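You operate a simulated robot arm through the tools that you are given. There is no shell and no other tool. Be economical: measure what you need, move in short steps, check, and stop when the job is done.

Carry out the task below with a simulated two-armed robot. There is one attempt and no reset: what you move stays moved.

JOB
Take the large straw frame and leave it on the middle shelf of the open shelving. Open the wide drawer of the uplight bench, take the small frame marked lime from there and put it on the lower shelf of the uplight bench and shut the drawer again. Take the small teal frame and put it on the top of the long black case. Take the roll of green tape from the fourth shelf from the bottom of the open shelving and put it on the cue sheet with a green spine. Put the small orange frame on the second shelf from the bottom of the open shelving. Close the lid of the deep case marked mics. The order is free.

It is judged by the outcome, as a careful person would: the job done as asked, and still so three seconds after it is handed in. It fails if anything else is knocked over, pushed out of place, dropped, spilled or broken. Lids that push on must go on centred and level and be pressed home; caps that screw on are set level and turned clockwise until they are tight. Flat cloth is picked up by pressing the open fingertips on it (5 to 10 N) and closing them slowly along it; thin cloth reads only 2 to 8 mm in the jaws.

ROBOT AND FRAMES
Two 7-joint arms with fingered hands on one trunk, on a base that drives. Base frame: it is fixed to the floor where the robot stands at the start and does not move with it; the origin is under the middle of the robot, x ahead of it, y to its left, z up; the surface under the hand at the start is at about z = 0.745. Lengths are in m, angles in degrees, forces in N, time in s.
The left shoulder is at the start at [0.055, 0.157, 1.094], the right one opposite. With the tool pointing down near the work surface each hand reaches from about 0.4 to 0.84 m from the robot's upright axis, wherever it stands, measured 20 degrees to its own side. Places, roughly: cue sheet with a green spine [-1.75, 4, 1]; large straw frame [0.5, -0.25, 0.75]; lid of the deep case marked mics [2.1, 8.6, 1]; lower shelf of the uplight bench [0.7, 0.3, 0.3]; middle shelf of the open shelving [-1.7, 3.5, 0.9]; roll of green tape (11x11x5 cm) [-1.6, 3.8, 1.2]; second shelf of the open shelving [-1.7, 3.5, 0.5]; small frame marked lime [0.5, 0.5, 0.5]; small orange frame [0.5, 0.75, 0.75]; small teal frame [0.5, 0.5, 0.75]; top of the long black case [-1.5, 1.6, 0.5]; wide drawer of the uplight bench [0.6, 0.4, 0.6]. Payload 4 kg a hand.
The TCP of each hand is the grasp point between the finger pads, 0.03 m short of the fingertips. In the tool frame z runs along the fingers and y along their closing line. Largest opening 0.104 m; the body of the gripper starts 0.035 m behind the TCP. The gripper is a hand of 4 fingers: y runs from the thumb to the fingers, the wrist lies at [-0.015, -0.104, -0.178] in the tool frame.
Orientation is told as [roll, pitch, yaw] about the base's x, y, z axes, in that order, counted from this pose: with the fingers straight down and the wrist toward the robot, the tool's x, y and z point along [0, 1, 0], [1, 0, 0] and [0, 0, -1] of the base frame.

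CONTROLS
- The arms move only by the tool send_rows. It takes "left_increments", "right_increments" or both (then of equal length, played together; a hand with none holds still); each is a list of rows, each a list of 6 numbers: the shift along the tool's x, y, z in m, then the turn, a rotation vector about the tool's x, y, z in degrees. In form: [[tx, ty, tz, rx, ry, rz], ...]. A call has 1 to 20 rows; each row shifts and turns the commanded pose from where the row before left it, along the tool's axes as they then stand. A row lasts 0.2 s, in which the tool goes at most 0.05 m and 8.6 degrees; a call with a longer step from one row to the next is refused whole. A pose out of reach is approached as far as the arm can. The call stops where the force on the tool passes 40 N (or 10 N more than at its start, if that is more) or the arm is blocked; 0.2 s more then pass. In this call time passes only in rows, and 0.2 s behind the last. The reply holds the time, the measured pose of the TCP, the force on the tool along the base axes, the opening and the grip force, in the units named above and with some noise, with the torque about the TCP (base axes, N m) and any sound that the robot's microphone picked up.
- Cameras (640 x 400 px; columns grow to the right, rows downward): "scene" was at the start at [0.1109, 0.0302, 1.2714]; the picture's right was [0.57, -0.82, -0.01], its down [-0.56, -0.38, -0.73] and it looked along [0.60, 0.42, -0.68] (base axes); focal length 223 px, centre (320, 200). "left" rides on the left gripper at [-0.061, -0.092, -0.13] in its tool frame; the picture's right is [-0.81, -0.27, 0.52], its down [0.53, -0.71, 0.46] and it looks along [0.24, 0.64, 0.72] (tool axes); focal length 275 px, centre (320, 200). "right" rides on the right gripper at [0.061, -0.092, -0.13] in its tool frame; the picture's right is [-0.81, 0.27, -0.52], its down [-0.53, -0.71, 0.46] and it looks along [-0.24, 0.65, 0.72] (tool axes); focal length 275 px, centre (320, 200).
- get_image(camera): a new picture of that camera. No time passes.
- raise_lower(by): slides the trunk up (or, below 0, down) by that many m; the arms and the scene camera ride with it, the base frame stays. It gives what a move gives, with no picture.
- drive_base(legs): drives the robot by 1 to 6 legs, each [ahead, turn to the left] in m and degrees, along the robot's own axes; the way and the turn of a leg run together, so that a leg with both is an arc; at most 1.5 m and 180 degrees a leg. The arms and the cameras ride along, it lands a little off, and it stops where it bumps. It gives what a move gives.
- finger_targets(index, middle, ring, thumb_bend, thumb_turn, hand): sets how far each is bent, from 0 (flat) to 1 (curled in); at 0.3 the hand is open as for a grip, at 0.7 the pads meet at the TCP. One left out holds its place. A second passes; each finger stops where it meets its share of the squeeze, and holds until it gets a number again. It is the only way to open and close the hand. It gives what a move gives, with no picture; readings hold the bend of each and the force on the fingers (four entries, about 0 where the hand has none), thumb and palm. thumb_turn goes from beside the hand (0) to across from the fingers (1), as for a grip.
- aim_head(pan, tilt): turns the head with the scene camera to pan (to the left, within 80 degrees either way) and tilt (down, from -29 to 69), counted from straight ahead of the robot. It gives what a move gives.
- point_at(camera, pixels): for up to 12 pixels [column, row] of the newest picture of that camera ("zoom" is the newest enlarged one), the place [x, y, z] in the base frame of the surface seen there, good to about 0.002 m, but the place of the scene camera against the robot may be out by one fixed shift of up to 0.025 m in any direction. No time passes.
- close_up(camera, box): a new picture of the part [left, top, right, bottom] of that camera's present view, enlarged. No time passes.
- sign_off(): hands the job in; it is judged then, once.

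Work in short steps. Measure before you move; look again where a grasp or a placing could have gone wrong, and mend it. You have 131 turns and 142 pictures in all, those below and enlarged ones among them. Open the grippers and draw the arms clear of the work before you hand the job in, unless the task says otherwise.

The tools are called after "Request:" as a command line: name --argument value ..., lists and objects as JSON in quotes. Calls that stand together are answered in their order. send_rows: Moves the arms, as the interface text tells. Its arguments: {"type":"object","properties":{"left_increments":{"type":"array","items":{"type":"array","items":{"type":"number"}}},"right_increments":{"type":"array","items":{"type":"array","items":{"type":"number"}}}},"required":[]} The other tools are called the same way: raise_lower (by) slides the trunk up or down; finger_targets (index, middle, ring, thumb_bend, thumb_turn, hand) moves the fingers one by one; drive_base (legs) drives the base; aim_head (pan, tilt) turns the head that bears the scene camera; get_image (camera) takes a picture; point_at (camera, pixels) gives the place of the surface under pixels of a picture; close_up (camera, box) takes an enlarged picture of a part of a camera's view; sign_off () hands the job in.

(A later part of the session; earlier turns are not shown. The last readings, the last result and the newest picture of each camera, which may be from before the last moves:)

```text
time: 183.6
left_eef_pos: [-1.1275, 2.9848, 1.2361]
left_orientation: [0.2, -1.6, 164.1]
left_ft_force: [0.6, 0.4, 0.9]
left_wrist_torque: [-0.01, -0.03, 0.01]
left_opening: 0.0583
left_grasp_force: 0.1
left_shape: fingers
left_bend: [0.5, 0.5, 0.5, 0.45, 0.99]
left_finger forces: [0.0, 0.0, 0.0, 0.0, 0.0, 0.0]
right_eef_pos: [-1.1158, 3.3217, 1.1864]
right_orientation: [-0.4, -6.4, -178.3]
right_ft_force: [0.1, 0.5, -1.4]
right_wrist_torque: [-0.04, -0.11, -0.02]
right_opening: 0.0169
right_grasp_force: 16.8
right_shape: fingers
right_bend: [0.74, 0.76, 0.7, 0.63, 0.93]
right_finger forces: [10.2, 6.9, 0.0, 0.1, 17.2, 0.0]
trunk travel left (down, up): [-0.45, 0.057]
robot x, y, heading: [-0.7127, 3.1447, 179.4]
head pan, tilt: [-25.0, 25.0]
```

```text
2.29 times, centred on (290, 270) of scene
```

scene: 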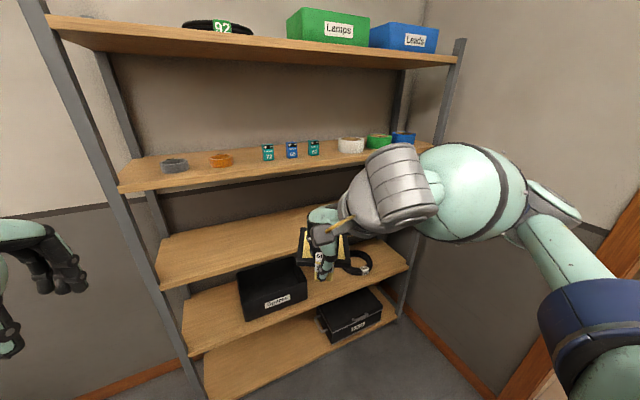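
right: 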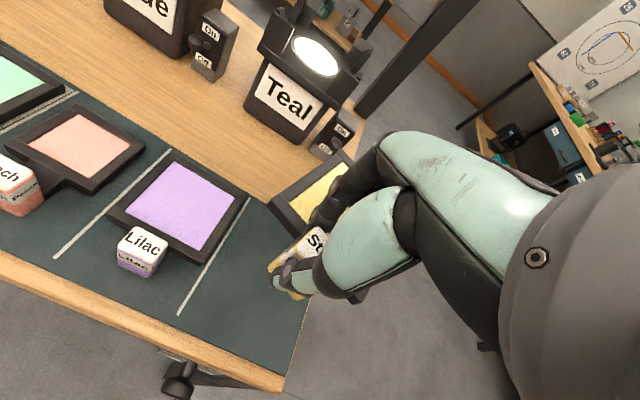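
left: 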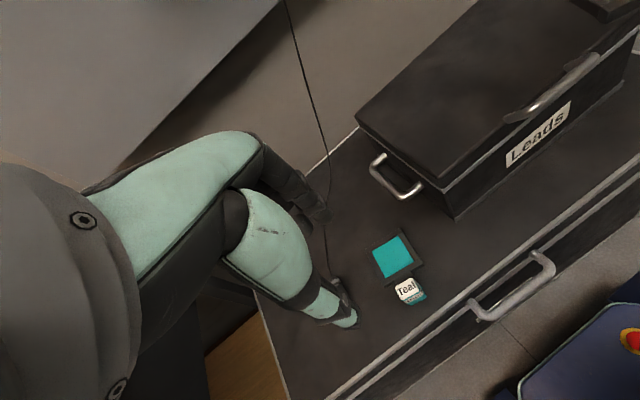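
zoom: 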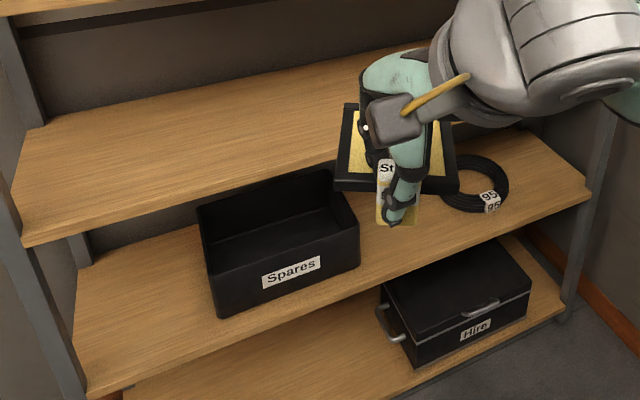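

Middle shelf top ≈0.88, front edge x≈−1.53, left part empty. Lower the right hand to z≈0.96 and level it, then drive 0.2 m nearer.

Request:
send_rows --right_increments '[[0, 0, 0.03, 1.6, 0, 0], [0, 0, 0.04, 1.6, 0, 0], [0, 0, 0.04, 1.6, 0, 0], [0, 0, 0.04, 1.6, 0, 0], [0, 0, 0.04, 0, 0, 0], [0, 0, 0.03, 0, 0, 0]]'

Request:
drive_base --legs '[[0.2, 0]]'

Request:
get_image --camera "right"

```text
time: 185.0
left_eef_pos: [-1.1263, 2.9855, 1.2364]
left_orientation: [0.3, -1.6, 164.2]
left_ft_force: [0.5, -0.1, -0.1]
left_wrist_torque: [0.0, -0.04, -0.01]
left_opening: 0.0585
left_grasp_force: 0.1
left_shape: fingers
left_bend: [0.5, 0.5, 0.5, 0.45, 0.99]
left_finger forces: [0.1, 0.1, 0.0, 0.0, 0.1, 0.0]
right_eef_pos: [-1.1298, 3.3212, 0.9683]
right_orientation: [-0.5, -0.2, -177.8]
right_ft_force: [0.4, 0.8, -2.2]
right_wrist_torque: [-0.02, -0.1, 0.03]
right_opening: 0.0169
right_grasp_force: 16.3
right_shape: fingers
right_bend: [0.74, 0.76, 0.7, 0.63, 0.93]
right_finger forces: [9.9, 6.9, 0.0, 0.0, 16.6, 0.0]
right hand out of reach, approached as far as the arm can: row 1, 2
trunk travel left (down, up): [-0.45, 0.057]
robot x, y, heading: [-0.7107, 3.1426, 179.6]
head pan, tilt: [-25.0, 25.0]
```

```text
time: 186.7
left_eef_pos: [-1.3305, 2.987, 1.2369]
left_orientation: [0.2, -1.8, 164.1]
left_ft_force: [-0.1, 0.0, 0.5]
left_wrist_torque: [0.01, -0.01, 0.01]
left_opening: 0.0585
left_grasp_force: 0.1
left_shape: fingers
left_bend: [0.5, 0.5, 0.5, 0.45, 0.99]
left_finger forces: [0.1, 0.0, 0.0, 0.1, 0.0, 0.1]
right_eef_pos: [-1.3312, 3.3214, 0.9689]
right_orientation: [-0.4, -0.2, -178.1]
right_ft_force: [0.0, 1.4, -1.6]
right_wrist_torque: [-0.1, -0.04, 0.0]
right_opening: 0.0169
right_grasp_force: 16.7
right_shape: fingers
right_bend: [0.74, 0.76, 0.7, 0.63, 0.93]
right_finger forces: [9.8, 6.8, 0.1, 0.1, 16.6, 0.0]
trunk travel left (down, up): [-0.45, 0.057]
robot x, y, heading: [-0.9166, 3.1451, 179.5]
head pan, tilt: [-25.0, 25.0]
```

```text
56 pictures are left
```

right: 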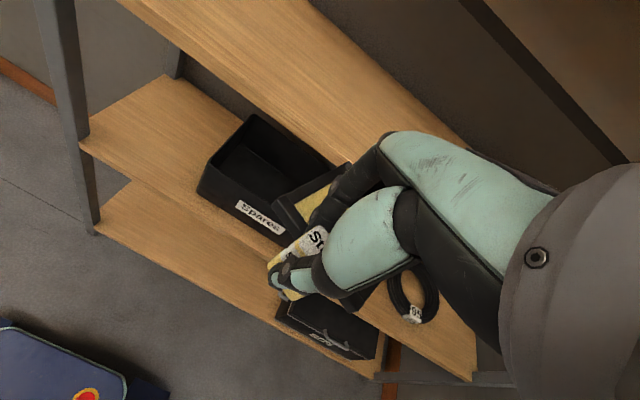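

Check the middle-shelf height and front edge with this camera.

Request:
point_at --camera "right" --pixels '[[350, 120], [300, 90], [280, 120], [200, 50], [230, 85], [335, 165], [420, 110], [150, 10]]'

```text
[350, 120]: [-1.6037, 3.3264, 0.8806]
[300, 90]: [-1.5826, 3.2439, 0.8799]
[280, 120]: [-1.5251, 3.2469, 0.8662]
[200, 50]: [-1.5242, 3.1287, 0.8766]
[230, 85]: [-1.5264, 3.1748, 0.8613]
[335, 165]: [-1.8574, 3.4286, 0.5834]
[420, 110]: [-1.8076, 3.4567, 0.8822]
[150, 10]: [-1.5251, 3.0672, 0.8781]
```

Shelf top 0.880, front −1.525; frame bottom is at ≈0.917. Move forward 0.24 m over the shelf.

Request:
send_rows --right_increments '[[0, 0.03, 0, 0, 0, 0], [0, 0.03, 0, 0, 0, 0], [0, 0.03, 0, 0, 0, 0], [0, 0.03, 0, 0, 0, 0], [0, 0.03, 0, 0, 0, 0], [0, 0.03, 0, 0, 0, 0], [0, 0.03, 0, 0, 0, 0], [0, 0.03, 0, 0, 0, 0]]'

Request:
get_image --camera "right"

Request:
get_image --camera "scene"

```text
time: 188.5
left_eef_pos: [-1.319, 2.9889, 1.2411]
left_orientation: [-0.3, -2.9, 163.4]
left_ft_force: [0.3, 0.0, 0.9]
left_wrist_torque: [0.01, 0.0, -0.04]
left_opening: 0.0582
left_grasp_force: 0.0
left_shape: fingers
left_bend: [0.5, 0.5, 0.5, 0.45, 0.99]
left_finger forces: [0.0, 0.1, 0.0, 0.0, 0.0, 0.0]
right_eef_pos: [-1.5631, 3.3128, 0.9758]
right_orientation: [-0.6, -0.9, -178.0]
right_ft_force: [1.1, 0.4, -1.3]
right_wrist_torque: [-0.03, -0.07, 0.0]
right_opening: 0.0171
right_grasp_force: 18.1
right_shape: fingers
right_bend: [0.74, 0.76, 0.7, 0.63, 0.92]
right_finger forces: [9.7, 7.7, 0.0, 0.0, 17.5, 0.0]
trunk travel left (down, up): [-0.45, 0.057]
robot x, y, heading: [-0.9158, 3.1408, 179.8]
head pan, tilt: [-25.0, 25.0]
```

```text
55 pictures are left
```

right: 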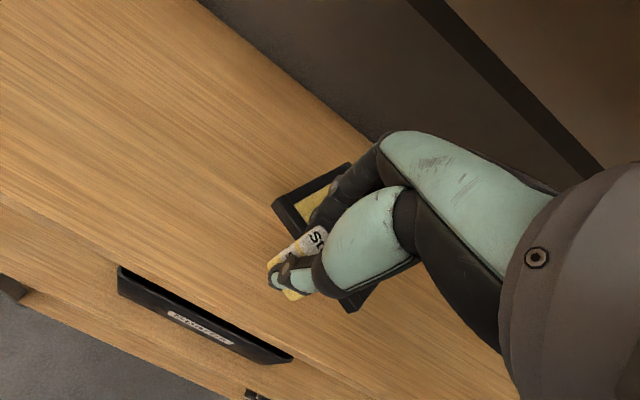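

```text
54 pictures are left
```

scene: 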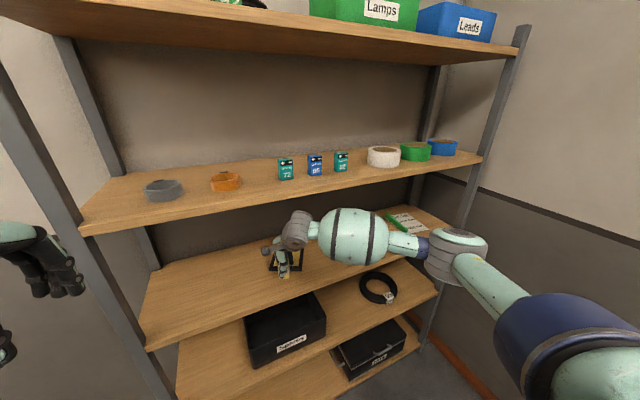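

Good position. Lower 4.2 cm, release, rise just enough to clear the handle and retreat.

Request:
send_rows --right_increments '[[0, 0, 0.015, 0, 0, 0], [0, 0, 0.015, 0, 0, 0], [0, 0, 0.008, 0, 0, 0], [0, 0, 0.005, 0, 0, 0]]'

Request:
finger_targets --hand "right" --index 0.5 --middle 0.5 --ring 0.5 --thumb_bend 0.45

Request:
send_rows --right_increments '[[0, 0, -0.02, 0, 0, 0], [0, 0, -0.025, 0, 0, 0], [0, -0.02, 0, 0, 0, 0], [0, -0.03, 0, 0, 0, 0], [0, -0.04, 0, 0, 0, 0], [0, -0.04, 0, 0, 0, 0], [0, -0.04, 0, 0, 0, 0], [0, -0.04, 0, 0, 0, 0]]'

Request:
get_image --camera "right"

Request:
get_image --camera "scene"

```text
time: 189.5
left_eef_pos: [-1.3191, 2.9895, 1.2423]
left_orientation: [-0.3, -3.0, 163.4]
left_ft_force: [-0.4, 0.0, 0.5]
left_wrist_torque: [0.02, 0.01, -0.02]
left_opening: 0.0585
left_grasp_force: 0.1
left_shape: fingers
left_bend: [0.5, 0.5, 0.5, 0.45, 0.99]
left_finger forces: [0.0, 0.1, 0.0, 0.1, 0.0, 0.1]
right_eef_pos: [-1.5641, 3.314, 0.9343]
right_orientation: [-0.5, -0.7, -177.9]
right_ft_force: [-0.1, 0.1, -1.2]
right_wrist_torque: [0.01, -0.1, -0.01]
right_opening: 0.0167
right_grasp_force: 17.6
right_shape: fingers
right_bend: [0.74, 0.76, 0.7, 0.63, 0.92]
right_finger forces: [9.8, 7.6, 0.1, 0.0, 17.3, 0.0]
trunk travel left (down, up): [-0.45, 0.057]
robot x, y, heading: [-0.9171, 3.1443, 179.6]
head pan, tilt: [-25.0, 25.0]
```

```text
time: 190.5
left_eef_pos: [-1.3184, 2.9904, 1.2413]
left_orientation: [-0.3, -2.9, 163.5]
left_ft_force: [0.1, -0.4, 0.1]
left_wrist_torque: [-0.01, 0.0, 0.01]
left_opening: 0.0584
left_grasp_force: 0.1
left_shape: fingers
left_bend: [0.5, 0.5, 0.5, 0.45, 0.99]
left_finger forces: [0.0, 0.0, 0.0, 0.1, 0.1, 0.0]
right_eef_pos: [-1.5624, 3.314, 0.9336]
right_orientation: [-0.5, -0.8, -177.9]
right_ft_force: [0.1, 0.1, 0.2]
right_wrist_torque: [0.02, -0.02, 0.01]
right_opening: 0.0577
right_grasp_force: 0.1
right_shape: fingers
right_bend: [0.5, 0.5, 0.5, 0.45, 0.97]
right_finger forces: [0.0, 0.0, 0.0, 0.1, 0.0, 0.1]
trunk travel left (down, up): [-0.45, 0.057]
robot x, y, heading: [-0.914, 3.1458, 179.3]
head pan, tilt: [-25.0, 25.0]
```

```text
time: 192.3
left_eef_pos: [-1.3177, 2.9911, 1.2431]
left_orientation: [-0.3, -3.1, 163.6]
left_ft_force: [0.5, -0.6, -0.2]
left_wrist_torque: [-0.03, 0.01, -0.01]
left_opening: 0.0582
left_grasp_force: 0.0
left_shape: fingers
left_bend: [0.5, 0.5, 0.5, 0.45, 0.99]
left_finger forces: [0.0, 0.1, 0.1, 0.1, 0.0, 0.0]
right_eef_pos: [-1.3508, 3.3219, 0.9797]
right_orientation: [-0.5, -0.8, -178.1]
right_ft_force: [-0.1, 0.4, 0.2]
right_wrist_torque: [0.04, 0.01, -0.03]
right_opening: 0.0583
right_grasp_force: 0.0
right_shape: fingers
right_bend: [0.5, 0.5, 0.5, 0.45, 0.97]
right_finger forces: [0.1, 0.1, 0.0, 0.1, 0.1, 0.0]
trunk travel left (down, up): [-0.45, 0.057]
robot x, y, heading: [-0.9164, 3.144, 179.7]
head pan, tilt: [-25.0, 25.0]
```

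```text
53 pictures are left
```

right: 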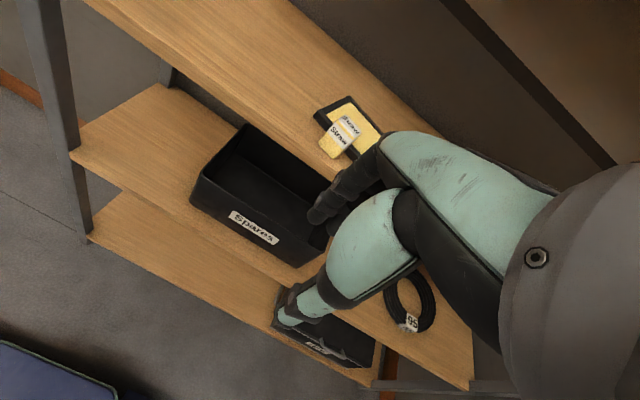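

```text
52 pictures are left
```

scene: 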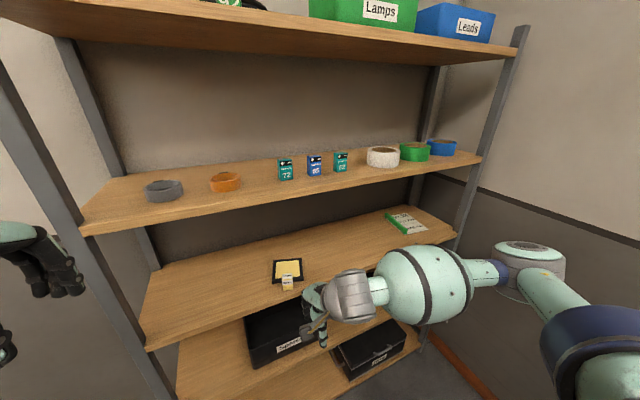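

Straw is on the middle shelf. Now measure the green tape and the cue sheet.

Request:
close_up --camera "scene" --box '[350, 120, 490, 250]'

Request:
point_at --camera "zoom" --pixels '[[290, 105], [240, 120], [330, 110], [280, 165], [150, 110], [420, 100], [170, 445], [260, 410], [300, 440], [330, 480], [250, 480], [500, 150]]'

```text
3.08 times, centred on (420, 185) of scene
```

zoom: 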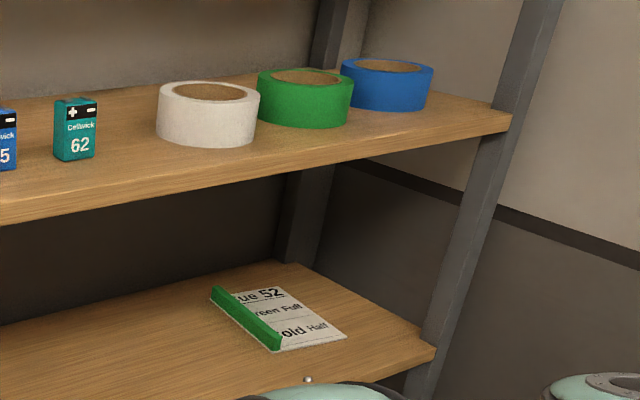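

```text
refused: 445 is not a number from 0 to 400
```

Request:
point_at --camera "zoom" --pixels '[[300, 110], [262, 105], [348, 105], [300, 72], [208, 120], [400, 90], [215, 292], [275, 345], [340, 335], [280, 290], [290, 320], [430, 345]]'

```text
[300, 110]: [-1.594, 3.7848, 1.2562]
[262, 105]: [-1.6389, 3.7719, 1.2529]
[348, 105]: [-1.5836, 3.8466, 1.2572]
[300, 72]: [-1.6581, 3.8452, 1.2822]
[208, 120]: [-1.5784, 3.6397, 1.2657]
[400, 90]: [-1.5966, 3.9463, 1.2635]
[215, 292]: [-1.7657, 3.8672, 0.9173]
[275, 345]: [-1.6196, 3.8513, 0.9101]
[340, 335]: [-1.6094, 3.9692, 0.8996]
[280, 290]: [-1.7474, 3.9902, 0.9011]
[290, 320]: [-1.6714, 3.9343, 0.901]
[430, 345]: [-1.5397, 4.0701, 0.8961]
```

Tape is 11 cm wide, wider than my hand opens, so I will pinch its front wall: index/middle in the hole, thumb outside. First reposition the base about 0.27 m to the right (y≈3.4).

Request:
drive_base --legs '[[-0.15, 0], [0, 45], [-0.37, 0], [0, -45], [0.3, 0]]'

Request:
raise_lower --by 0.055

Request:
finger_targets --hand "right" --index 0.5 --middle 0.5 --ring 1.0 --thumb_bend 0.45

Request:
send_rows --right_increments '[[-0.02, 0, -0.04, 0, 0, 0], [-0.02, 0, -0.04, 0, 0, 0], [-0.02, 0, -0.04, 0, 0, 0], [-0.02, 0, -0.04, 0, 0, 0], [-0.02, 0, -0.04, 0, 0, 0], [-0.02, 0, -0.04, 0, 0, 0], [-0.02, 0, -0.04, 0, 0, 0], [-0.02, 0, -0.03, 0, 0, 0]]'

Request:
get_image --camera "right"

```text
time: 202.5
left_eef_pos: [-1.2237, 3.2736, 1.2414]
left_orientation: [0.6, -2.3, 162.4]
left_ft_force: [0.8, 0.6, -0.7]
left_wrist_torque: [0.01, -0.03, 0.02]
left_opening: 0.0584
left_grasp_force: 0.1
left_shape: fingers
left_bend: [0.5, 0.5, 0.5, 0.45, 0.99]
left_finger forces: [0.1, 0.1, 0.1, 0.0, 0.1, 0.0]
right_eef_pos: [-1.245, 3.6099, 0.9779]
right_orientation: [-0.5, -0.7, -179.8]
right_ft_force: [0.3, 0.5, -0.5]
right_wrist_torque: [0.0, 0.02, -0.01]
right_opening: 0.0583
right_grasp_force: 0.0
right_shape: fingers
right_bend: [0.5, 0.5, 0.5, 0.45, 0.97]
right_finger forces: [0.0, 0.0, 0.0, 0.1, 0.1, 0.0]
trunk travel left (down, up): [-0.45, 0.057]
robot x, y, heading: [-0.8145, 3.4192, 177.9]
head pan, tilt: [-25.0, 25.0]
```

```text
time: 203.4
left_eef_pos: [-1.208, 3.273, 1.2994]
left_orientation: [0.6, -3.2, 162.3]
left_ft_force: [0.7, -0.3, -0.2]
left_wrist_torque: [0.01, 0.01, -0.02]
left_opening: 0.0584
left_grasp_force: 0.1
left_shape: fingers
left_bend: [0.5, 0.5, 0.5, 0.45, 0.99]
left_finger forces: [0.1, 0.1, 0.0, 0.0, 0.0, 0.0]
right_eef_pos: [-1.2331, 3.6089, 1.0377]
right_orientation: [-0.5, -1.4, -179.7]
right_ft_force: [0.4, 0.1, -0.8]
right_wrist_torque: [0.0, 0.02, 0.02]
right_opening: 0.0583
right_grasp_force: 0.1
right_shape: fingers
right_bend: [0.5, 0.5, 0.5, 0.45, 0.98]
right_finger forces: [0.1, 0.0, 0.0, 0.0, 0.0, 0.0]
trunk travel left (down, up): [-0.505, 0.002]
robot x, y, heading: [-0.8163, 3.4173, 177.7]
head pan, tilt: [-25.0, 25.0]
```

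```text
time: 204.4
left_eef_pos: [-1.2085, 3.2727, 1.2988]
left_orientation: [0.6, -3.2, 162.3]
left_ft_force: [0.3, 0.0, 0.0]
left_wrist_torque: [0.02, 0.0, -0.03]
left_opening: 0.0585
left_grasp_force: 0.0
left_shape: fingers
left_bend: [0.5, 0.5, 0.5, 0.45, 0.99]
left_finger forces: [0.0, 0.0, 0.1, 0.0, 0.1, 0.0]
right_eef_pos: [-1.2331, 3.61, 1.038]
right_orientation: [-0.6, -1.5, -179.8]
right_ft_force: [0.0, 0.0, 0.1]
right_wrist_torque: [0.01, -0.03, -0.02]
right_opening: 0.0582
right_grasp_force: 0.0
right_shape: fingers
right_bend: [0.5, 0.5, 1.0, 0.45, 0.98]
right_finger forces: [0.1, 0.1, 0.1, 0.0, 0.1, 0.1]
trunk travel left (down, up): [-0.505, 0.002]
robot x, y, heading: [-0.8162, 3.4203, 177.8]
head pan, tilt: [-25.0, 25.0]
```

```text
time: 206.2
left_eef_pos: [-1.2098, 3.2739, 1.3005]
left_orientation: [0.6, -3.1, 162.3]
left_ft_force: [0.0, -0.1, -0.1]
left_wrist_torque: [-0.01, 0.04, 0.01]
left_opening: 0.0583
left_grasp_force: 0.0
left_shape: fingers
left_bend: [0.5, 0.5, 0.5, 0.45, 0.99]
left_finger forces: [0.0, 0.0, 0.1, 0.0, 0.0, 0.1]
right_eef_pos: [-1.2263, 3.7668, 1.3496]
right_orientation: [-0.6, -1.3, -179.8]
right_ft_force: [-0.4, 0.1, 0.1]
right_wrist_torque: [0.02, -0.03, 0.0]
right_opening: 0.0584
right_grasp_force: 0.2
right_shape: fingers
right_bend: [0.5, 0.5, 1.0, 0.45, 0.98]
right_finger forces: [0.1, 0.1, 0.0, 0.1, 0.1, 0.0]
trunk travel left (down, up): [-0.505, 0.002]
robot x, y, heading: [-0.8173, 3.4214, 177.9]
head pan, tilt: [-25.0, 25.0]
```

```text
50 pictures are left
```

right: 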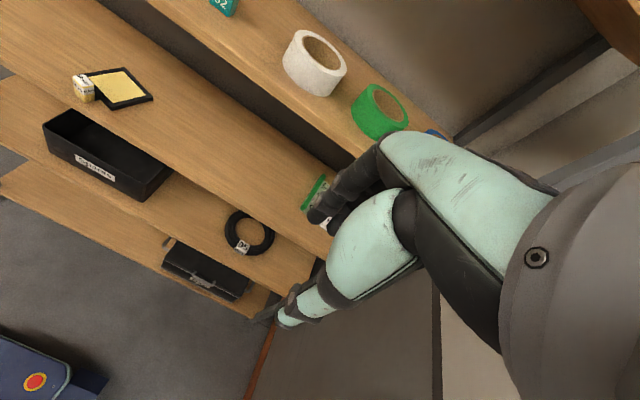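

Measure the tape in the right view.

Request:
close_up --camera "right" --box '[270, 20, 450, 150]'

Request:
point_at --camera "right" --pixels '[[371, 98], [385, 118], [375, 87], [405, 110], [405, 122], [365, 90], [390, 124], [363, 120], [395, 100], [350, 95], [330, 90], [300, 45]]'

```text
3.08 times, centred on (360, 85) of right
```

zoom: 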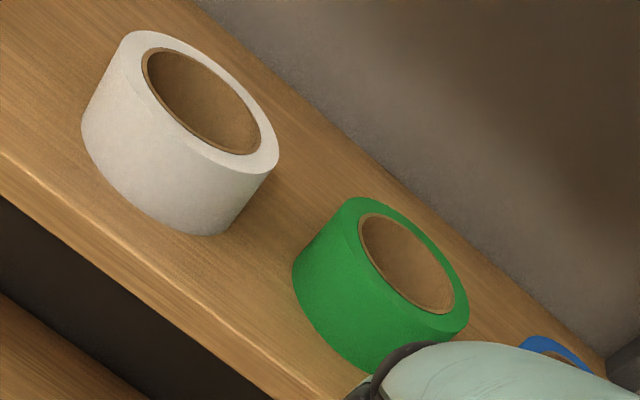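

```text
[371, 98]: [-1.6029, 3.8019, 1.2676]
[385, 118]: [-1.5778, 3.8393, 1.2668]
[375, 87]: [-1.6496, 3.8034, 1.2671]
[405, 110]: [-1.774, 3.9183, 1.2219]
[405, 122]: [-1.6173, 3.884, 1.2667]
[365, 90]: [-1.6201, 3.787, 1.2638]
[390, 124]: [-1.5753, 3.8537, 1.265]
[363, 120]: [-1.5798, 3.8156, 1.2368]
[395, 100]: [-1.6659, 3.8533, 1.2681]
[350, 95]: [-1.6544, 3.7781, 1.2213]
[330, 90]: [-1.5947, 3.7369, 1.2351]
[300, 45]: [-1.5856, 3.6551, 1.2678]
```

Tape centre ≈(−1.628, 3.841), top 1.267; front wall middle x≈−1.582. Drive 0.15 m nearer and move the hand above the front wall.

Request:
drive_base --legs '[[0.15, 0]]'

Request:
send_rows --right_increments '[[-0.0105, 0.025, 0, 0, 0, 0], [-0.0105, 0.025, 0, 0, 0, 0], [-0.0105, 0.025, 0, 0, 0, 0], [-0.0105, 0.025, 0, 0, 0, 0], [-0.0105, 0.025, 0, 0, 0, 0], [-0.0105, 0.025, 0, 0, 0, 0], [-0.0105, 0.025, 0, 0, 0, 0]]'

Request:
get_image --camera "right"

Request:
get_image --camera "scene"

```text
time: 207.7
left_eef_pos: [-1.3474, 3.2763, 1.3017]
left_orientation: [0.9, -3.6, 162.5]
left_ft_force: [-0.6, 1.6, 0.5]
left_wrist_torque: [-0.02, -0.02, -0.04]
left_opening: 0.0583
left_grasp_force: 0.0
left_shape: fingers
left_bend: [0.5, 0.5, 0.5, 0.45, 0.99]
left_finger forces: [0.1, 0.0, 0.1, 0.0, 0.1, 0.0]
right_eef_pos: [-1.3636, 3.7718, 1.3538]
right_orientation: [-0.6, -2.2, -179.8]
right_ft_force: [-1.1, 0.2, 0.2]
right_wrist_torque: [-0.03, -0.05, 0.04]
right_opening: 0.0583
right_grasp_force: 0.0
right_shape: fingers
right_bend: [0.5, 0.5, 1.0, 0.45, 0.98]
right_finger forces: [0.0, 0.1, 0.1, 0.0, 0.1, 0.0]
trunk travel left (down, up): [-0.505, 0.002]
robot x, y, heading: [-0.9675, 3.4273, 177.9]
head pan, tilt: [-25.0, 25.0]
```

```text
time: 209.2
left_eef_pos: [-1.3605, 3.2792, 1.2992]
left_orientation: [0.5, -3.3, 162.2]
left_ft_force: [0.0, 0.2, 0.6]
left_wrist_torque: [-0.01, -0.02, 0.0]
left_opening: 0.0582
left_grasp_force: 0.1
left_shape: fingers
left_bend: [0.5, 0.5, 0.5, 0.45, 0.99]
left_finger forces: [0.1, 0.1, 0.0, 0.1, 0.0, 0.1]
right_eef_pos: [-1.5525, 3.8414, 1.3546]
right_orientation: [-0.7, -1.5, -179.8]
right_ft_force: [-1.0, -0.2, -0.5]
right_wrist_torque: [-0.02, -0.02, -0.02]
right_opening: 0.0584
right_grasp_force: 0.1
right_shape: fingers
right_bend: [0.5, 0.5, 1.0, 0.45, 0.98]
right_finger forces: [0.1, 0.0, 0.0, 0.1, 0.0, 0.1]
trunk travel left (down, up): [-0.505, 0.002]
robot x, y, heading: [-0.9665, 3.4272, 178.1]
head pan, tilt: [-25.0, 25.0]
```

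```text
48 pictures are left
```

right: 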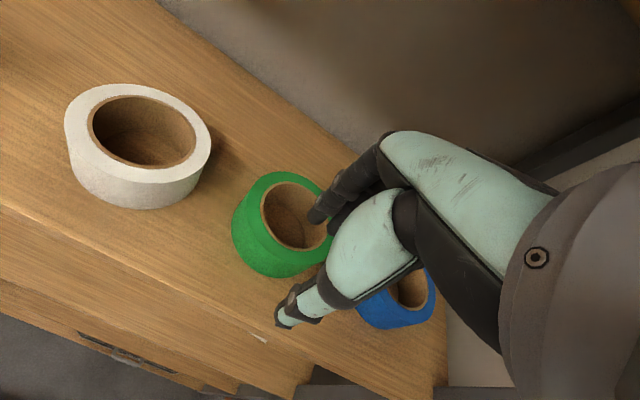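

```text
47 pictures are left
```

scene: 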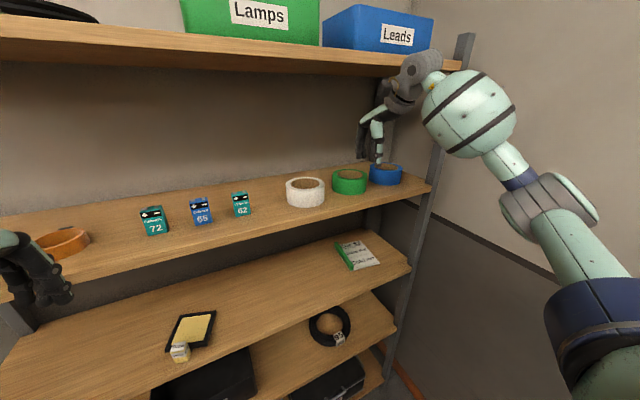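

The point beneath the TCP (~(268,288)) is just in front of the ring. Re-measure the ring with this closer view.

Request:
point_at --camera "right" --pixels '[[250, 200], [246, 225], [258, 240], [280, 253], [300, 255], [280, 175], [262, 182], [320, 245], [395, 312], [370, 300]]'

```text
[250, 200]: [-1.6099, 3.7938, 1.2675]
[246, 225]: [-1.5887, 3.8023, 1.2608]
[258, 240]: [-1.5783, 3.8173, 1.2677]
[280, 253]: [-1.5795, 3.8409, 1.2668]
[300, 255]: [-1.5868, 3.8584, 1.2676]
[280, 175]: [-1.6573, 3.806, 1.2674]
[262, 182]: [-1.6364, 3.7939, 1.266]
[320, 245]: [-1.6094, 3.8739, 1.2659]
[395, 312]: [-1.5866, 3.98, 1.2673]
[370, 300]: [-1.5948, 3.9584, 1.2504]
```

Front wall middle at (−1.580, 3.836). Shift 3 cm in, go down 9 cm with one finger-pair in the hole.

Request:
send_rows --right_increments '[[0.003, 0.015, 0, 0.7, 0, 0], [0.003, 0.0145, 0, 0.7, 0, 0], [0, 0, 0.025, 0, 0, 0], [0, 0, 0.025, 0, 0, 0], [0, 0, 0.02, 0, 0, 0], [0, 0, 0.02, 0, 0, 0]]'

Request:
get_image --camera "right"

```text
time: 210.7
left_eef_pos: [-1.3583, 3.278, 1.2997]
left_orientation: [0.6, -3.4, 162.2]
left_ft_force: [-0.9, 0.6, -0.2]
left_wrist_torque: [-0.03, 0.0, 0.0]
left_opening: 0.0585
left_grasp_force: 0.0
left_shape: fingers
left_bend: [0.5, 0.5, 0.5, 0.45, 0.99]
left_finger forces: [0.1, 0.0, 0.0, 0.0, 0.1, 0.0]
right_eef_pos: [-1.5805, 3.8396, 1.2668]
right_orientation: [-0.7, -0.3, -179.8]
right_ft_force: [-0.6, -0.5, 0.6]
right_wrist_torque: [-0.03, 0.01, 0.01]
right_opening: 0.0585
right_grasp_force: 0.0
right_shape: fingers
right_bend: [0.5, 0.5, 1.0, 0.45, 0.98]
right_finger forces: [0.0, 0.1, 0.0, 0.0, 0.0, 0.0]
trunk travel left (down, up): [-0.505, 0.002]
robot x, y, heading: [-0.9667, 3.4301, 177.8]
head pan, tilt: [-25.0, 25.0]
```

```text
46 pictures are left
```

right: 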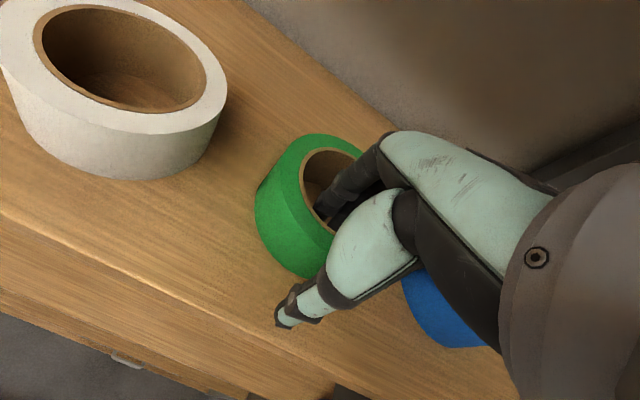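

Fingers are in the hole, thumb outside. Lower 6 mm and close.

Request:
send_rows --right_increments '[[0, 0, 0.006, 0, 0, 0]]'

Request:
finger_targets --hand "right" --index 0.78 --middle 0.78 --thumb_bend 0.75

Request:
get_image --camera "right"

```text
time: 211.1
left_eef_pos: [-1.357, 3.2781, 1.3012]
left_orientation: [0.7, -3.4, 162.1]
left_ft_force: [0.9, -0.4, 0.0]
left_wrist_torque: [0.0, 0.02, -0.05]
left_opening: 0.0586
left_grasp_force: 0.1
left_shape: fingers
left_bend: [0.5, 0.5, 0.5, 0.45, 0.99]
left_finger forces: [0.0, 0.0, 0.0, 0.0, 0.1, 0.1]
right_eef_pos: [-1.5795, 3.8381, 1.2606]
right_orientation: [-0.6, -0.3, -179.8]
right_ft_force: [0.6, 0.4, 0.1]
right_wrist_torque: [0.01, 0.02, -0.03]
right_opening: 0.0584
right_grasp_force: 0.1
right_shape: fingers
right_bend: [0.5, 0.5, 1.0, 0.45, 0.98]
right_finger forces: [0.0, 0.1, 0.0, 0.0, 0.1, 0.1]
trunk travel left (down, up): [-0.505, 0.002]
robot x, y, heading: [-0.9662, 3.4252, 178.0]
head pan, tilt: [-25.0, 25.0]
```

```text
time: 212.1
left_eef_pos: [-1.3564, 3.2782, 1.2999]
left_orientation: [0.6, -3.4, 162.2]
left_ft_force: [0.5, -0.1, -0.9]
left_wrist_torque: [-0.01, 0.02, 0.0]
left_opening: 0.0585
left_grasp_force: 0.1
left_shape: fingers
left_bend: [0.5, 0.5, 0.5, 0.45, 0.99]
left_finger forces: [0.0, 0.0, 0.0, 0.0, 0.0, 0.0]
right_eef_pos: [-1.5795, 3.8398, 1.2604]
right_orientation: [-0.6, -0.2, -179.8]
right_ft_force: [0.1, 0.6, -2.6]
right_wrist_torque: [0.03, -0.05, -0.03]
right_opening: 0.0113
right_grasp_force: 15.8
right_shape: fingers
right_bend: [0.75, 0.77, 1.0, 0.65, 0.93]
right_finger forces: [10.4, 5.0, 0.0, 0.0, 15.6, 0.0]
trunk travel left (down, up): [-0.505, 0.002]
robot x, y, heading: [-0.9698, 3.4252, 177.7]
head pan, tilt: [-25.0, 25.0]
```

```text
45 pictures are left
```

right: 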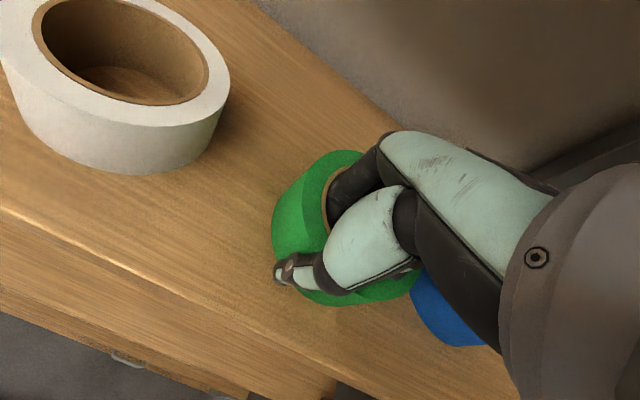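

Gripped (16 N). Lift 5 cm and draw the tape straight out of the shelf.

Request:
send_rows --right_increments '[[0, 0, -0.02, 0, 0, 0], [0, 0, -0.03, 0, 0, 0], [0, -0.03, 0, 0, 0, 0], [0, -0.04, 0, 0, 0, 0], [0, -0.04, 0, 0, 0, 0], [0, -0.04, 0, 0, 0, 0], [0, -0.04, 0, 0, 0, 0], [0, -0.04, 0, 0, 0, 0], [0, -0.04, 0, 0, 0, 0]]'

Request:
get_image --camera "right"

```text
time: 214.1
left_eef_pos: [-1.3552, 3.2776, 1.3016]
left_orientation: [0.5, -3.6, 162.2]
left_ft_force: [0.9, 0.6, 0.9]
left_wrist_torque: [0.03, 0.03, 0.02]
left_opening: 0.0585
left_grasp_force: 0.0
left_shape: fingers
left_bend: [0.5, 0.5, 0.5, 0.45, 0.99]
left_finger forces: [0.0, 0.0, 0.0, 0.0, 0.0, 0.0]
right_eef_pos: [-1.3089, 3.8399, 1.3084]
right_orientation: [-0.4, -0.4, -179.8]
right_ft_force: [-0.2, -0.1, -1.2]
right_wrist_torque: [-0.02, -0.02, -0.03]
right_opening: 0.0111
right_grasp_force: 15.5
right_shape: fingers
right_bend: [0.75, 0.77, 1.0, 0.65, 0.93]
right_finger forces: [10.9, 4.8, 0.0, 0.0, 15.9, 0.0]
trunk travel left (down, up): [-0.505, 0.002]
robot x, y, heading: [-0.9687, 3.4283, 178.2]
head pan, tilt: [-25.0, 25.0]
```

```text
44 pictures are left
```

right: 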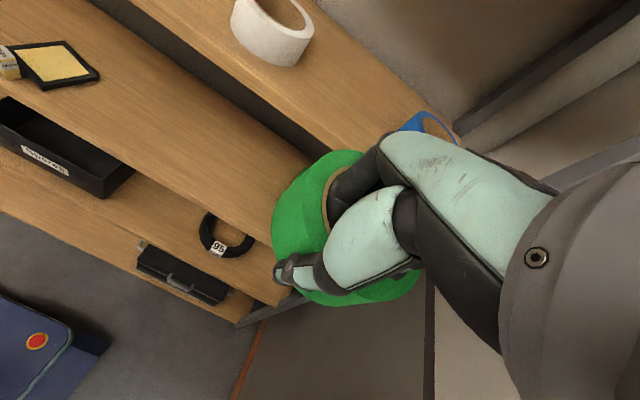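

Tape is out and level. Turn the base 15° right, lower the trunk 0.25, and square the hand.

Request:
drive_base --legs '[[0, -15]]'

Request:
raise_lower --by -0.25

Request:
send_rows --right_increments '[[0, 0, 0.02, 0, 0, -5], [0, 0, 0.02, 0, 0, -5], [0, 0, 0.02, 0, 0, -5]]'

Request:
get_image --camera "right"

Request:
get_image --camera "scene"

```text
time: 215.5
left_eef_pos: [-1.3839, 3.3838, 1.2997]
left_orientation: [1.0, -3.1, 147.4]
left_ft_force: [0.0, -0.1, 0.1]
left_wrist_torque: [0.04, 0.02, -0.01]
left_opening: 0.0582
left_grasp_force: 0.1
left_shape: fingers
left_bend: [0.5, 0.5, 0.5, 0.45, 0.99]
left_finger forces: [0.0, 0.1, 0.0, 0.0, 0.0, 0.0]
right_eef_pos: [-1.1935, 3.9152, 1.3077]
right_orientation: [-0.4, -0.2, 165.0]
right_ft_force: [-0.7, -0.2, -1.5]
right_wrist_torque: [-0.02, -0.02, 0.0]
right_opening: 0.0108
right_grasp_force: 16.3
right_shape: fingers
right_bend: [0.75, 0.77, 1.0, 0.65, 0.93]
right_finger forces: [10.9, 4.9, 0.0, 0.1, 16.0, 0.1]
trunk travel left (down, up): [-0.505, 0.002]
robot x, y, heading: [-0.9688, 3.4273, 163.1]
head pan, tilt: [-25.0, 25.0]
```

```text
time: 218.0
left_eef_pos: [-1.3694, 3.3779, 1.0537]
left_orientation: [1.2, -3.8, 147.4]
left_ft_force: [-0.9, 0.4, -0.3]
left_wrist_torque: [0.02, 0.01, 0.01]
left_opening: 0.0586
left_grasp_force: 0.0
left_shape: fingers
left_bend: [0.5, 0.5, 0.5, 0.45, 0.99]
left_finger forces: [0.0, 0.0, 0.0, 0.0, 0.0, 0.0]
right_eef_pos: [-1.1771, 3.9113, 1.0643]
right_orientation: [-0.6, -0.8, 164.9]
right_ft_force: [0.3, -0.2, -1.5]
right_wrist_torque: [-0.03, -0.06, 0.0]
right_opening: 0.0112
right_grasp_force: 15.9
right_shape: fingers
right_bend: [0.76, 0.77, 1.0, 0.65, 0.93]
right_finger forces: [11.2, 5.1, 0.1, 0.1, 16.3, 0.0]
trunk travel left (down, up): [-0.255, 0.252]
robot x, y, heading: [-0.9689, 3.427, 163.1]
head pan, tilt: [-25.0, 25.0]
```

```text
time: 218.8
left_eef_pos: [-1.3681, 3.3786, 1.0542]
left_orientation: [1.2, -3.8, 147.4]
left_ft_force: [-0.8, 0.1, -0.4]
left_wrist_torque: [0.0, 0.03, 0.03]
left_opening: 0.0584
left_grasp_force: 0.1
left_shape: fingers
left_bend: [0.5, 0.5, 0.5, 0.45, 0.99]
left_finger forces: [0.0, 0.0, 0.0, 0.0, 0.0, 0.1]
right_eef_pos: [-1.1817, 3.9104, 1.0017]
right_orientation: [-0.7, -0.7, -180.0]
right_ft_force: [0.6, 0.4, -2.1]
right_wrist_torque: [-0.02, -0.03, 0.0]
right_opening: 0.0111
right_grasp_force: 16.9
right_shape: fingers
right_bend: [0.76, 0.77, 1.0, 0.65, 0.93]
right_finger forces: [11.4, 4.9, 0.0, 0.0, 16.5, 0.0]
trunk travel left (down, up): [-0.255, 0.252]
robot x, y, heading: [-0.9717, 3.424, 162.9]
head pan, tilt: [-25.0, 25.0]
```

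```text
43 pictures are left
```

right: 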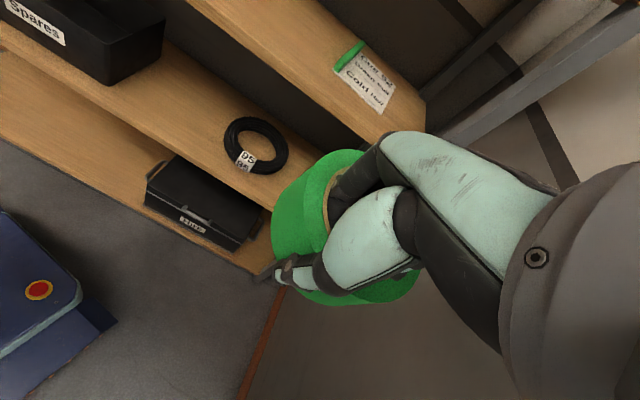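

```text
42 pictures are left
```

scene: 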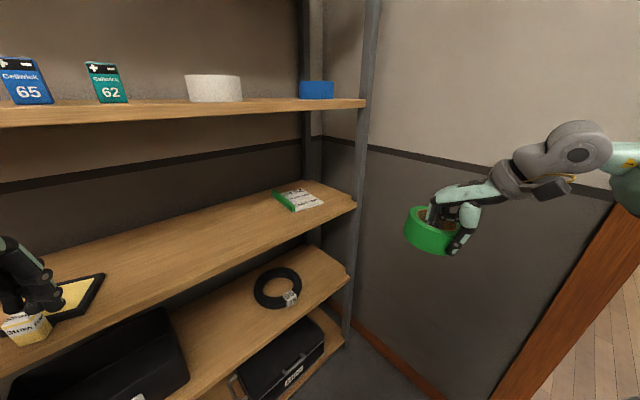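

Measure the cue sheet and the right post from the right view.

Request:
point_at --camera "right" --pixels '[[338, 68], [362, 44], [394, 86], [378, 112], [368, 78], [345, 60], [405, 125], [425, 100], [330, 100], [470, 130], [440, 125]]'

```text
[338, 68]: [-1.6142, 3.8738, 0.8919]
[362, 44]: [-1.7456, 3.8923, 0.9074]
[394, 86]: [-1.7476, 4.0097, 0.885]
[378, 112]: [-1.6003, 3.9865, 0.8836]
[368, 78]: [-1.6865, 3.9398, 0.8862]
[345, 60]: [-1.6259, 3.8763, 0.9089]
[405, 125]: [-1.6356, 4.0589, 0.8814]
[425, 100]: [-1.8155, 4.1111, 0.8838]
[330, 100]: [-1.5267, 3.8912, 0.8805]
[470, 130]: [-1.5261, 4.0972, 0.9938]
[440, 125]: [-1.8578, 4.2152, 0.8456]
```

Sheet right of the spine centres at ≈(−1.677, 3.952), surface 0.885. Drive 8 cm nearer, and lower the hand to z≈0.967 for entry.

Request:
drive_base --legs '[[0.08, 0]]'

Request:
send_rows --right_increments '[[0, 0.02, 0.017, 0, 0, 0], [0, 0.03, 0.017, 0, 0, 0], [0, 0.03, 0, 0, 0, 0], [0, 0.03, 0, 0, 0, 0]]'

Request:
get_image --camera "right"

```text
time: 219.9
left_eef_pos: [-1.4302, 3.3988, 1.0622]
left_orientation: [1.5, -4.9, 147.1]
left_ft_force: [-0.9, 1.0, 0.4]
left_wrist_torque: [-0.04, -0.06, 0.01]
left_opening: 0.0583
left_grasp_force: 0.0
left_shape: fingers
left_bend: [0.5, 0.5, 0.5, 0.45, 0.99]
left_finger forces: [0.0, 0.0, 0.0, 0.0, 0.0, 0.0]
right_eef_pos: [-1.2417, 3.9294, 1.0091]
right_orientation: [-1.0, -1.7, 179.7]
right_ft_force: [-0.7, 0.6, -1.8]
right_wrist_torque: [-0.04, -0.03, 0.03]
right_opening: 0.0111
right_grasp_force: 15.9
right_shape: fingers
right_bend: [0.76, 0.77, 1.0, 0.65, 0.93]
right_finger forces: [11.5, 4.8, 0.1, 0.0, 16.5, 0.0]
trunk travel left (down, up): [-0.255, 0.252]
robot x, y, heading: [-1.0458, 3.4449, 163.0]
head pan, tilt: [-25.0, 25.0]
```

```text
time: 220.9
left_eef_pos: [-1.4426, 3.4034, 1.0569]
left_orientation: [1.3, -4.4, 147.0]
left_ft_force: [0.8, -0.5, 0.1]
left_wrist_torque: [-0.01, -0.05, 0.0]
left_opening: 0.0583
left_grasp_force: 0.1
left_shape: fingers
left_bend: [0.5, 0.5, 0.5, 0.45, 0.99]
left_finger forces: [0.0, 0.1, 0.0, 0.0, 0.0, 0.0]
right_eef_pos: [-1.3627, 3.9342, 0.9719]
right_orientation: [-1.0, -0.9, 179.6]
right_ft_force: [-0.3, -0.6, -2.2]
right_wrist_torque: [-0.03, -0.04, 0.02]
right_opening: 0.0112
right_grasp_force: 16.4
right_shape: fingers
right_bend: [0.76, 0.77, 1.0, 0.65, 0.93]
right_finger forces: [11.6, 4.7, 0.0, 0.0, 16.5, 0.0]
trunk travel left (down, up): [-0.255, 0.252]
robot x, y, heading: [-1.0463, 3.4501, 162.6]
head pan, tilt: [-25.0, 25.0]
```

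```text
41 pictures are left
```

right: 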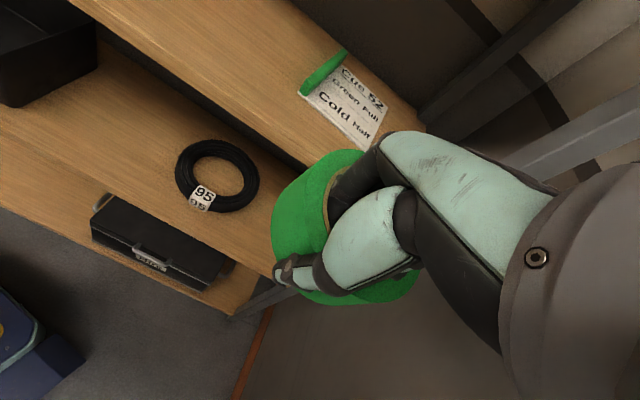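

Continue forward 0.26 m, shifting 2 cm toward +y.

Request:
send_rows --right_increments '[[-0.0025, 0.029, 0.0007, 0, 0, 0], [-0.0025, 0.029, 0.0007, 0, 0, 0], [-0.0025, 0.029, 0.0007, 0, 0, 0], [-0.0025, 0.029, 0.0007, 0, 0, 0], [-0.0025, 0.029, 0.0007, 0, 0, 0], [-0.0025, 0.029, 0.0007, 0, 0, 0], [-0.0025, 0.029, 0.0007, 0, 0, 0], [-0.0025, 0.029, 0.0007, 0, 0, 0], [-0.0025, 0.029, 0.0007, 0, 0, 0]]'

Request:
get_image --camera "right"

Request:
get_image --camera "scene"

```text
time: 222.9
left_eef_pos: [-1.439, 3.4016, 1.0588]
left_orientation: [1.3, -4.7, 147.1]
left_ft_force: [0.1, -1.2, 0.8]
left_wrist_torque: [0.04, 0.01, 0.0]
left_opening: 0.0585
left_grasp_force: 0.1
left_shape: fingers
left_bend: [0.5, 0.5, 0.5, 0.45, 0.99]
left_finger forces: [0.0, 0.0, 0.1, 0.1, 0.1, 0.1]
right_eef_pos: [-1.6132, 3.9576, 0.9764]
right_orientation: [-0.8, -1.3, 179.6]
right_ft_force: [1.1, 0.8, -6.6]
right_wrist_torque: [-0.09, 0.01, 0.01]
right_opening: 0.0114
right_grasp_force: 16.0
right_shape: fingers
right_bend: [0.76, 0.77, 1.0, 0.64, 0.93]
right_finger forces: [11.7, 3.8, 0.0, 0.0, 15.9, 0.0]
right hand out of reach, approached as far as the arm can: row 9
trunk travel left (down, up): [-0.255, 0.252]
robot x, y, heading: [-1.0483, 3.4512, 162.7]
head pan, tilt: [-25.0, 25.0]
```

```text
40 pictures are left
```

right: 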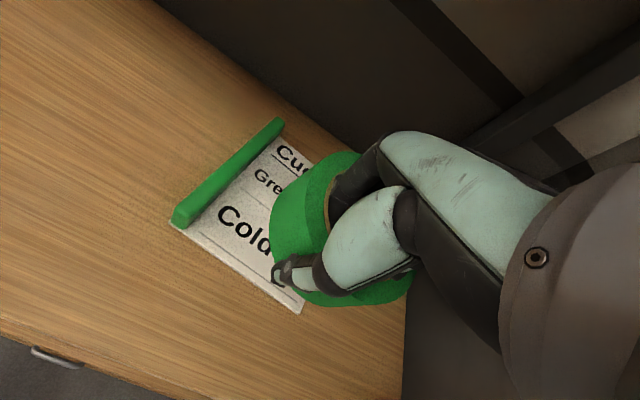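

```text
39 pictures are left
```

scene: 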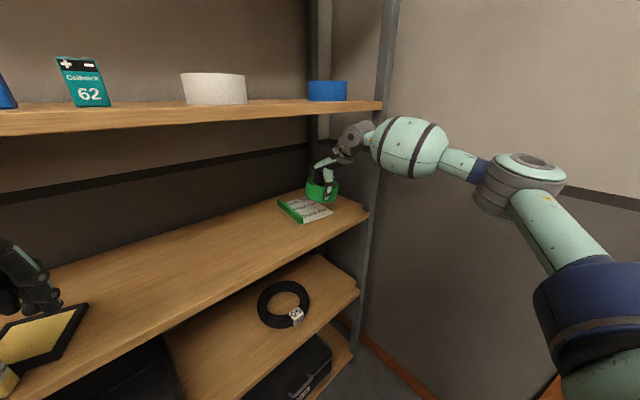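

Tape is over the sheet (centre ≈(−1.66, 3.95)). Slight upward contact feeling (−6.6 N); lower now by 4.5 cm with a further 8 mm inward.

Request:
send_rows --right_increments '[[0, 0, 0.012, 0, 0, 0], [0, 0.004, 0.012, 0, 0, 0], [0, 0.004, 0.01, 0, 0, 0], [0, 0, 0.006, 0, 0, 0], [0, 0, 0.004, 0, 0, 0]]'

Request:
get_image --camera "right"

```text
time: 224.1
left_eef_pos: [-1.4413, 3.4033, 1.057]
left_orientation: [1.2, -4.2, 147.1]
left_ft_force: [-0.8, -0.3, -0.2]
left_wrist_torque: [0.01, 0.04, 0.03]
left_opening: 0.0585
left_grasp_force: 0.0
left_shape: fingers
left_bend: [0.5, 0.5, 0.5, 0.45, 0.99]
left_finger forces: [0.0, 0.0, 0.0, 0.1, 0.1, 0.0]
right_eef_pos: [-1.6222, 3.9587, 0.9277]
right_orientation: [-1.0, -1.0, 179.6]
right_ft_force: [-0.1, -0.9, -1.7]
right_wrist_torque: [-0.02, -0.06, -0.01]
right_opening: 0.0114
right_grasp_force: 16.0
right_shape: fingers
right_bend: [0.76, 0.77, 1.0, 0.64, 0.93]
right_finger forces: [10.7, 5.2, 0.0, 0.1, 16.2, 0.1]
trunk travel left (down, up): [-0.255, 0.252]
robot x, y, heading: [-1.0428, 3.4486, 162.7]
head pan, tilt: [-25.0, 25.0]
```

```text
38 pictures are left
```

right: 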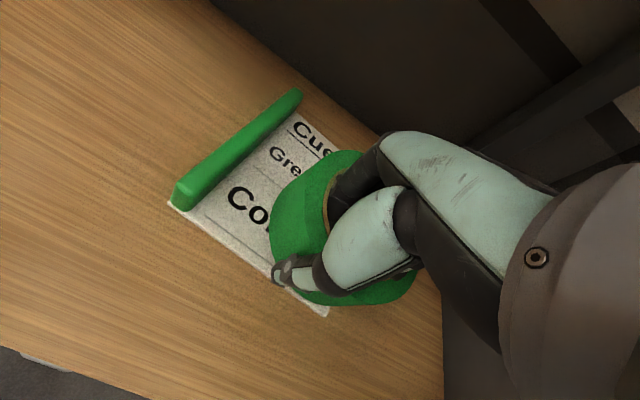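

The tape looks too far to the right on the sheet; measure to correct.

Request:
point_at --camera "right" --pixels '[[275, 230], [285, 200], [310, 170], [345, 155], [262, 245], [325, 314], [192, 200], [295, 95], [300, 180], [310, 285]]'

```text
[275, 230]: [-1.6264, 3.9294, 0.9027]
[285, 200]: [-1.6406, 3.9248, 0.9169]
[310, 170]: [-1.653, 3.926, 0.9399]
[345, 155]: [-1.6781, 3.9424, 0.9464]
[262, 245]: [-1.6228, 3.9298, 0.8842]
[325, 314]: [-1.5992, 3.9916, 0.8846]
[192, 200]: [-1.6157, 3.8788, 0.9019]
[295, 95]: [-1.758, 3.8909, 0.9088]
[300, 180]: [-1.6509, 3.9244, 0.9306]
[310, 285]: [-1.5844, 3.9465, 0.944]
```

Tape centre is at ≈(−1.65, 3.979); shift it −2.4 cm in y and 2 cm inward (raised 1 cm), then lower.

Request:
send_rows --right_increments '[[0.006, 0.005, -0.012, 0, 0, 0], [0.009, 0.008, 0, 0, 0, 0], [0.009, 0.008, 0, 0, 0, 0], [0, 0, 0.008, 0, 0, 0]]'

Request:
get_image --camera "right"

Request:
point_at --camera "right" --pixels '[[275, 230], [285, 200], [310, 170], [345, 155], [300, 180], [262, 245], [400, 290]]'

```text
time: 225.1
left_eef_pos: [-1.442, 3.4035, 1.0565]
left_orientation: [1.2, -4.4, 146.9]
left_ft_force: [0.5, -0.4, 0.4]
left_wrist_torque: [0.0, 0.0, 0.02]
left_opening: 0.0584
left_grasp_force: 0.2
left_shape: fingers
left_bend: [0.5, 0.5, 0.5, 0.45, 0.99]
left_finger forces: [0.0, 0.0, 0.0, 0.0, 0.0, 0.0]
right_eef_pos: [-1.6441, 3.935, 0.9318]
right_orientation: [-1.0, -1.0, 179.7]
right_ft_force: [-0.2, 0.4, -1.8]
right_wrist_torque: [-0.08, -0.05, 0.01]
right_opening: 0.0113
right_grasp_force: 15.8
right_shape: fingers
right_bend: [0.76, 0.77, 1.0, 0.64, 0.93]
right_finger forces: [10.9, 5.1, 0.0, 0.1, 16.2, 0.0]
trunk travel left (down, up): [-0.255, 0.252]
robot x, y, heading: [-1.0428, 3.448, 162.7]
head pan, tilt: [-25.0, 25.0]
```

```text
37 pictures are left
```

right: 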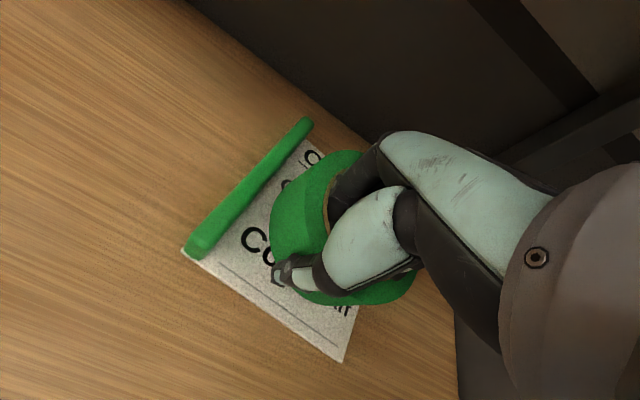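

```text
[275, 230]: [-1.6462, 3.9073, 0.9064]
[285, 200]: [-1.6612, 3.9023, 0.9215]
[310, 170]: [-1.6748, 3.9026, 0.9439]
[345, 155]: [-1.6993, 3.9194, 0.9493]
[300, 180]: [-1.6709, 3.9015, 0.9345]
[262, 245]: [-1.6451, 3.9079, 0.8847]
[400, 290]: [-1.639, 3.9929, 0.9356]
```

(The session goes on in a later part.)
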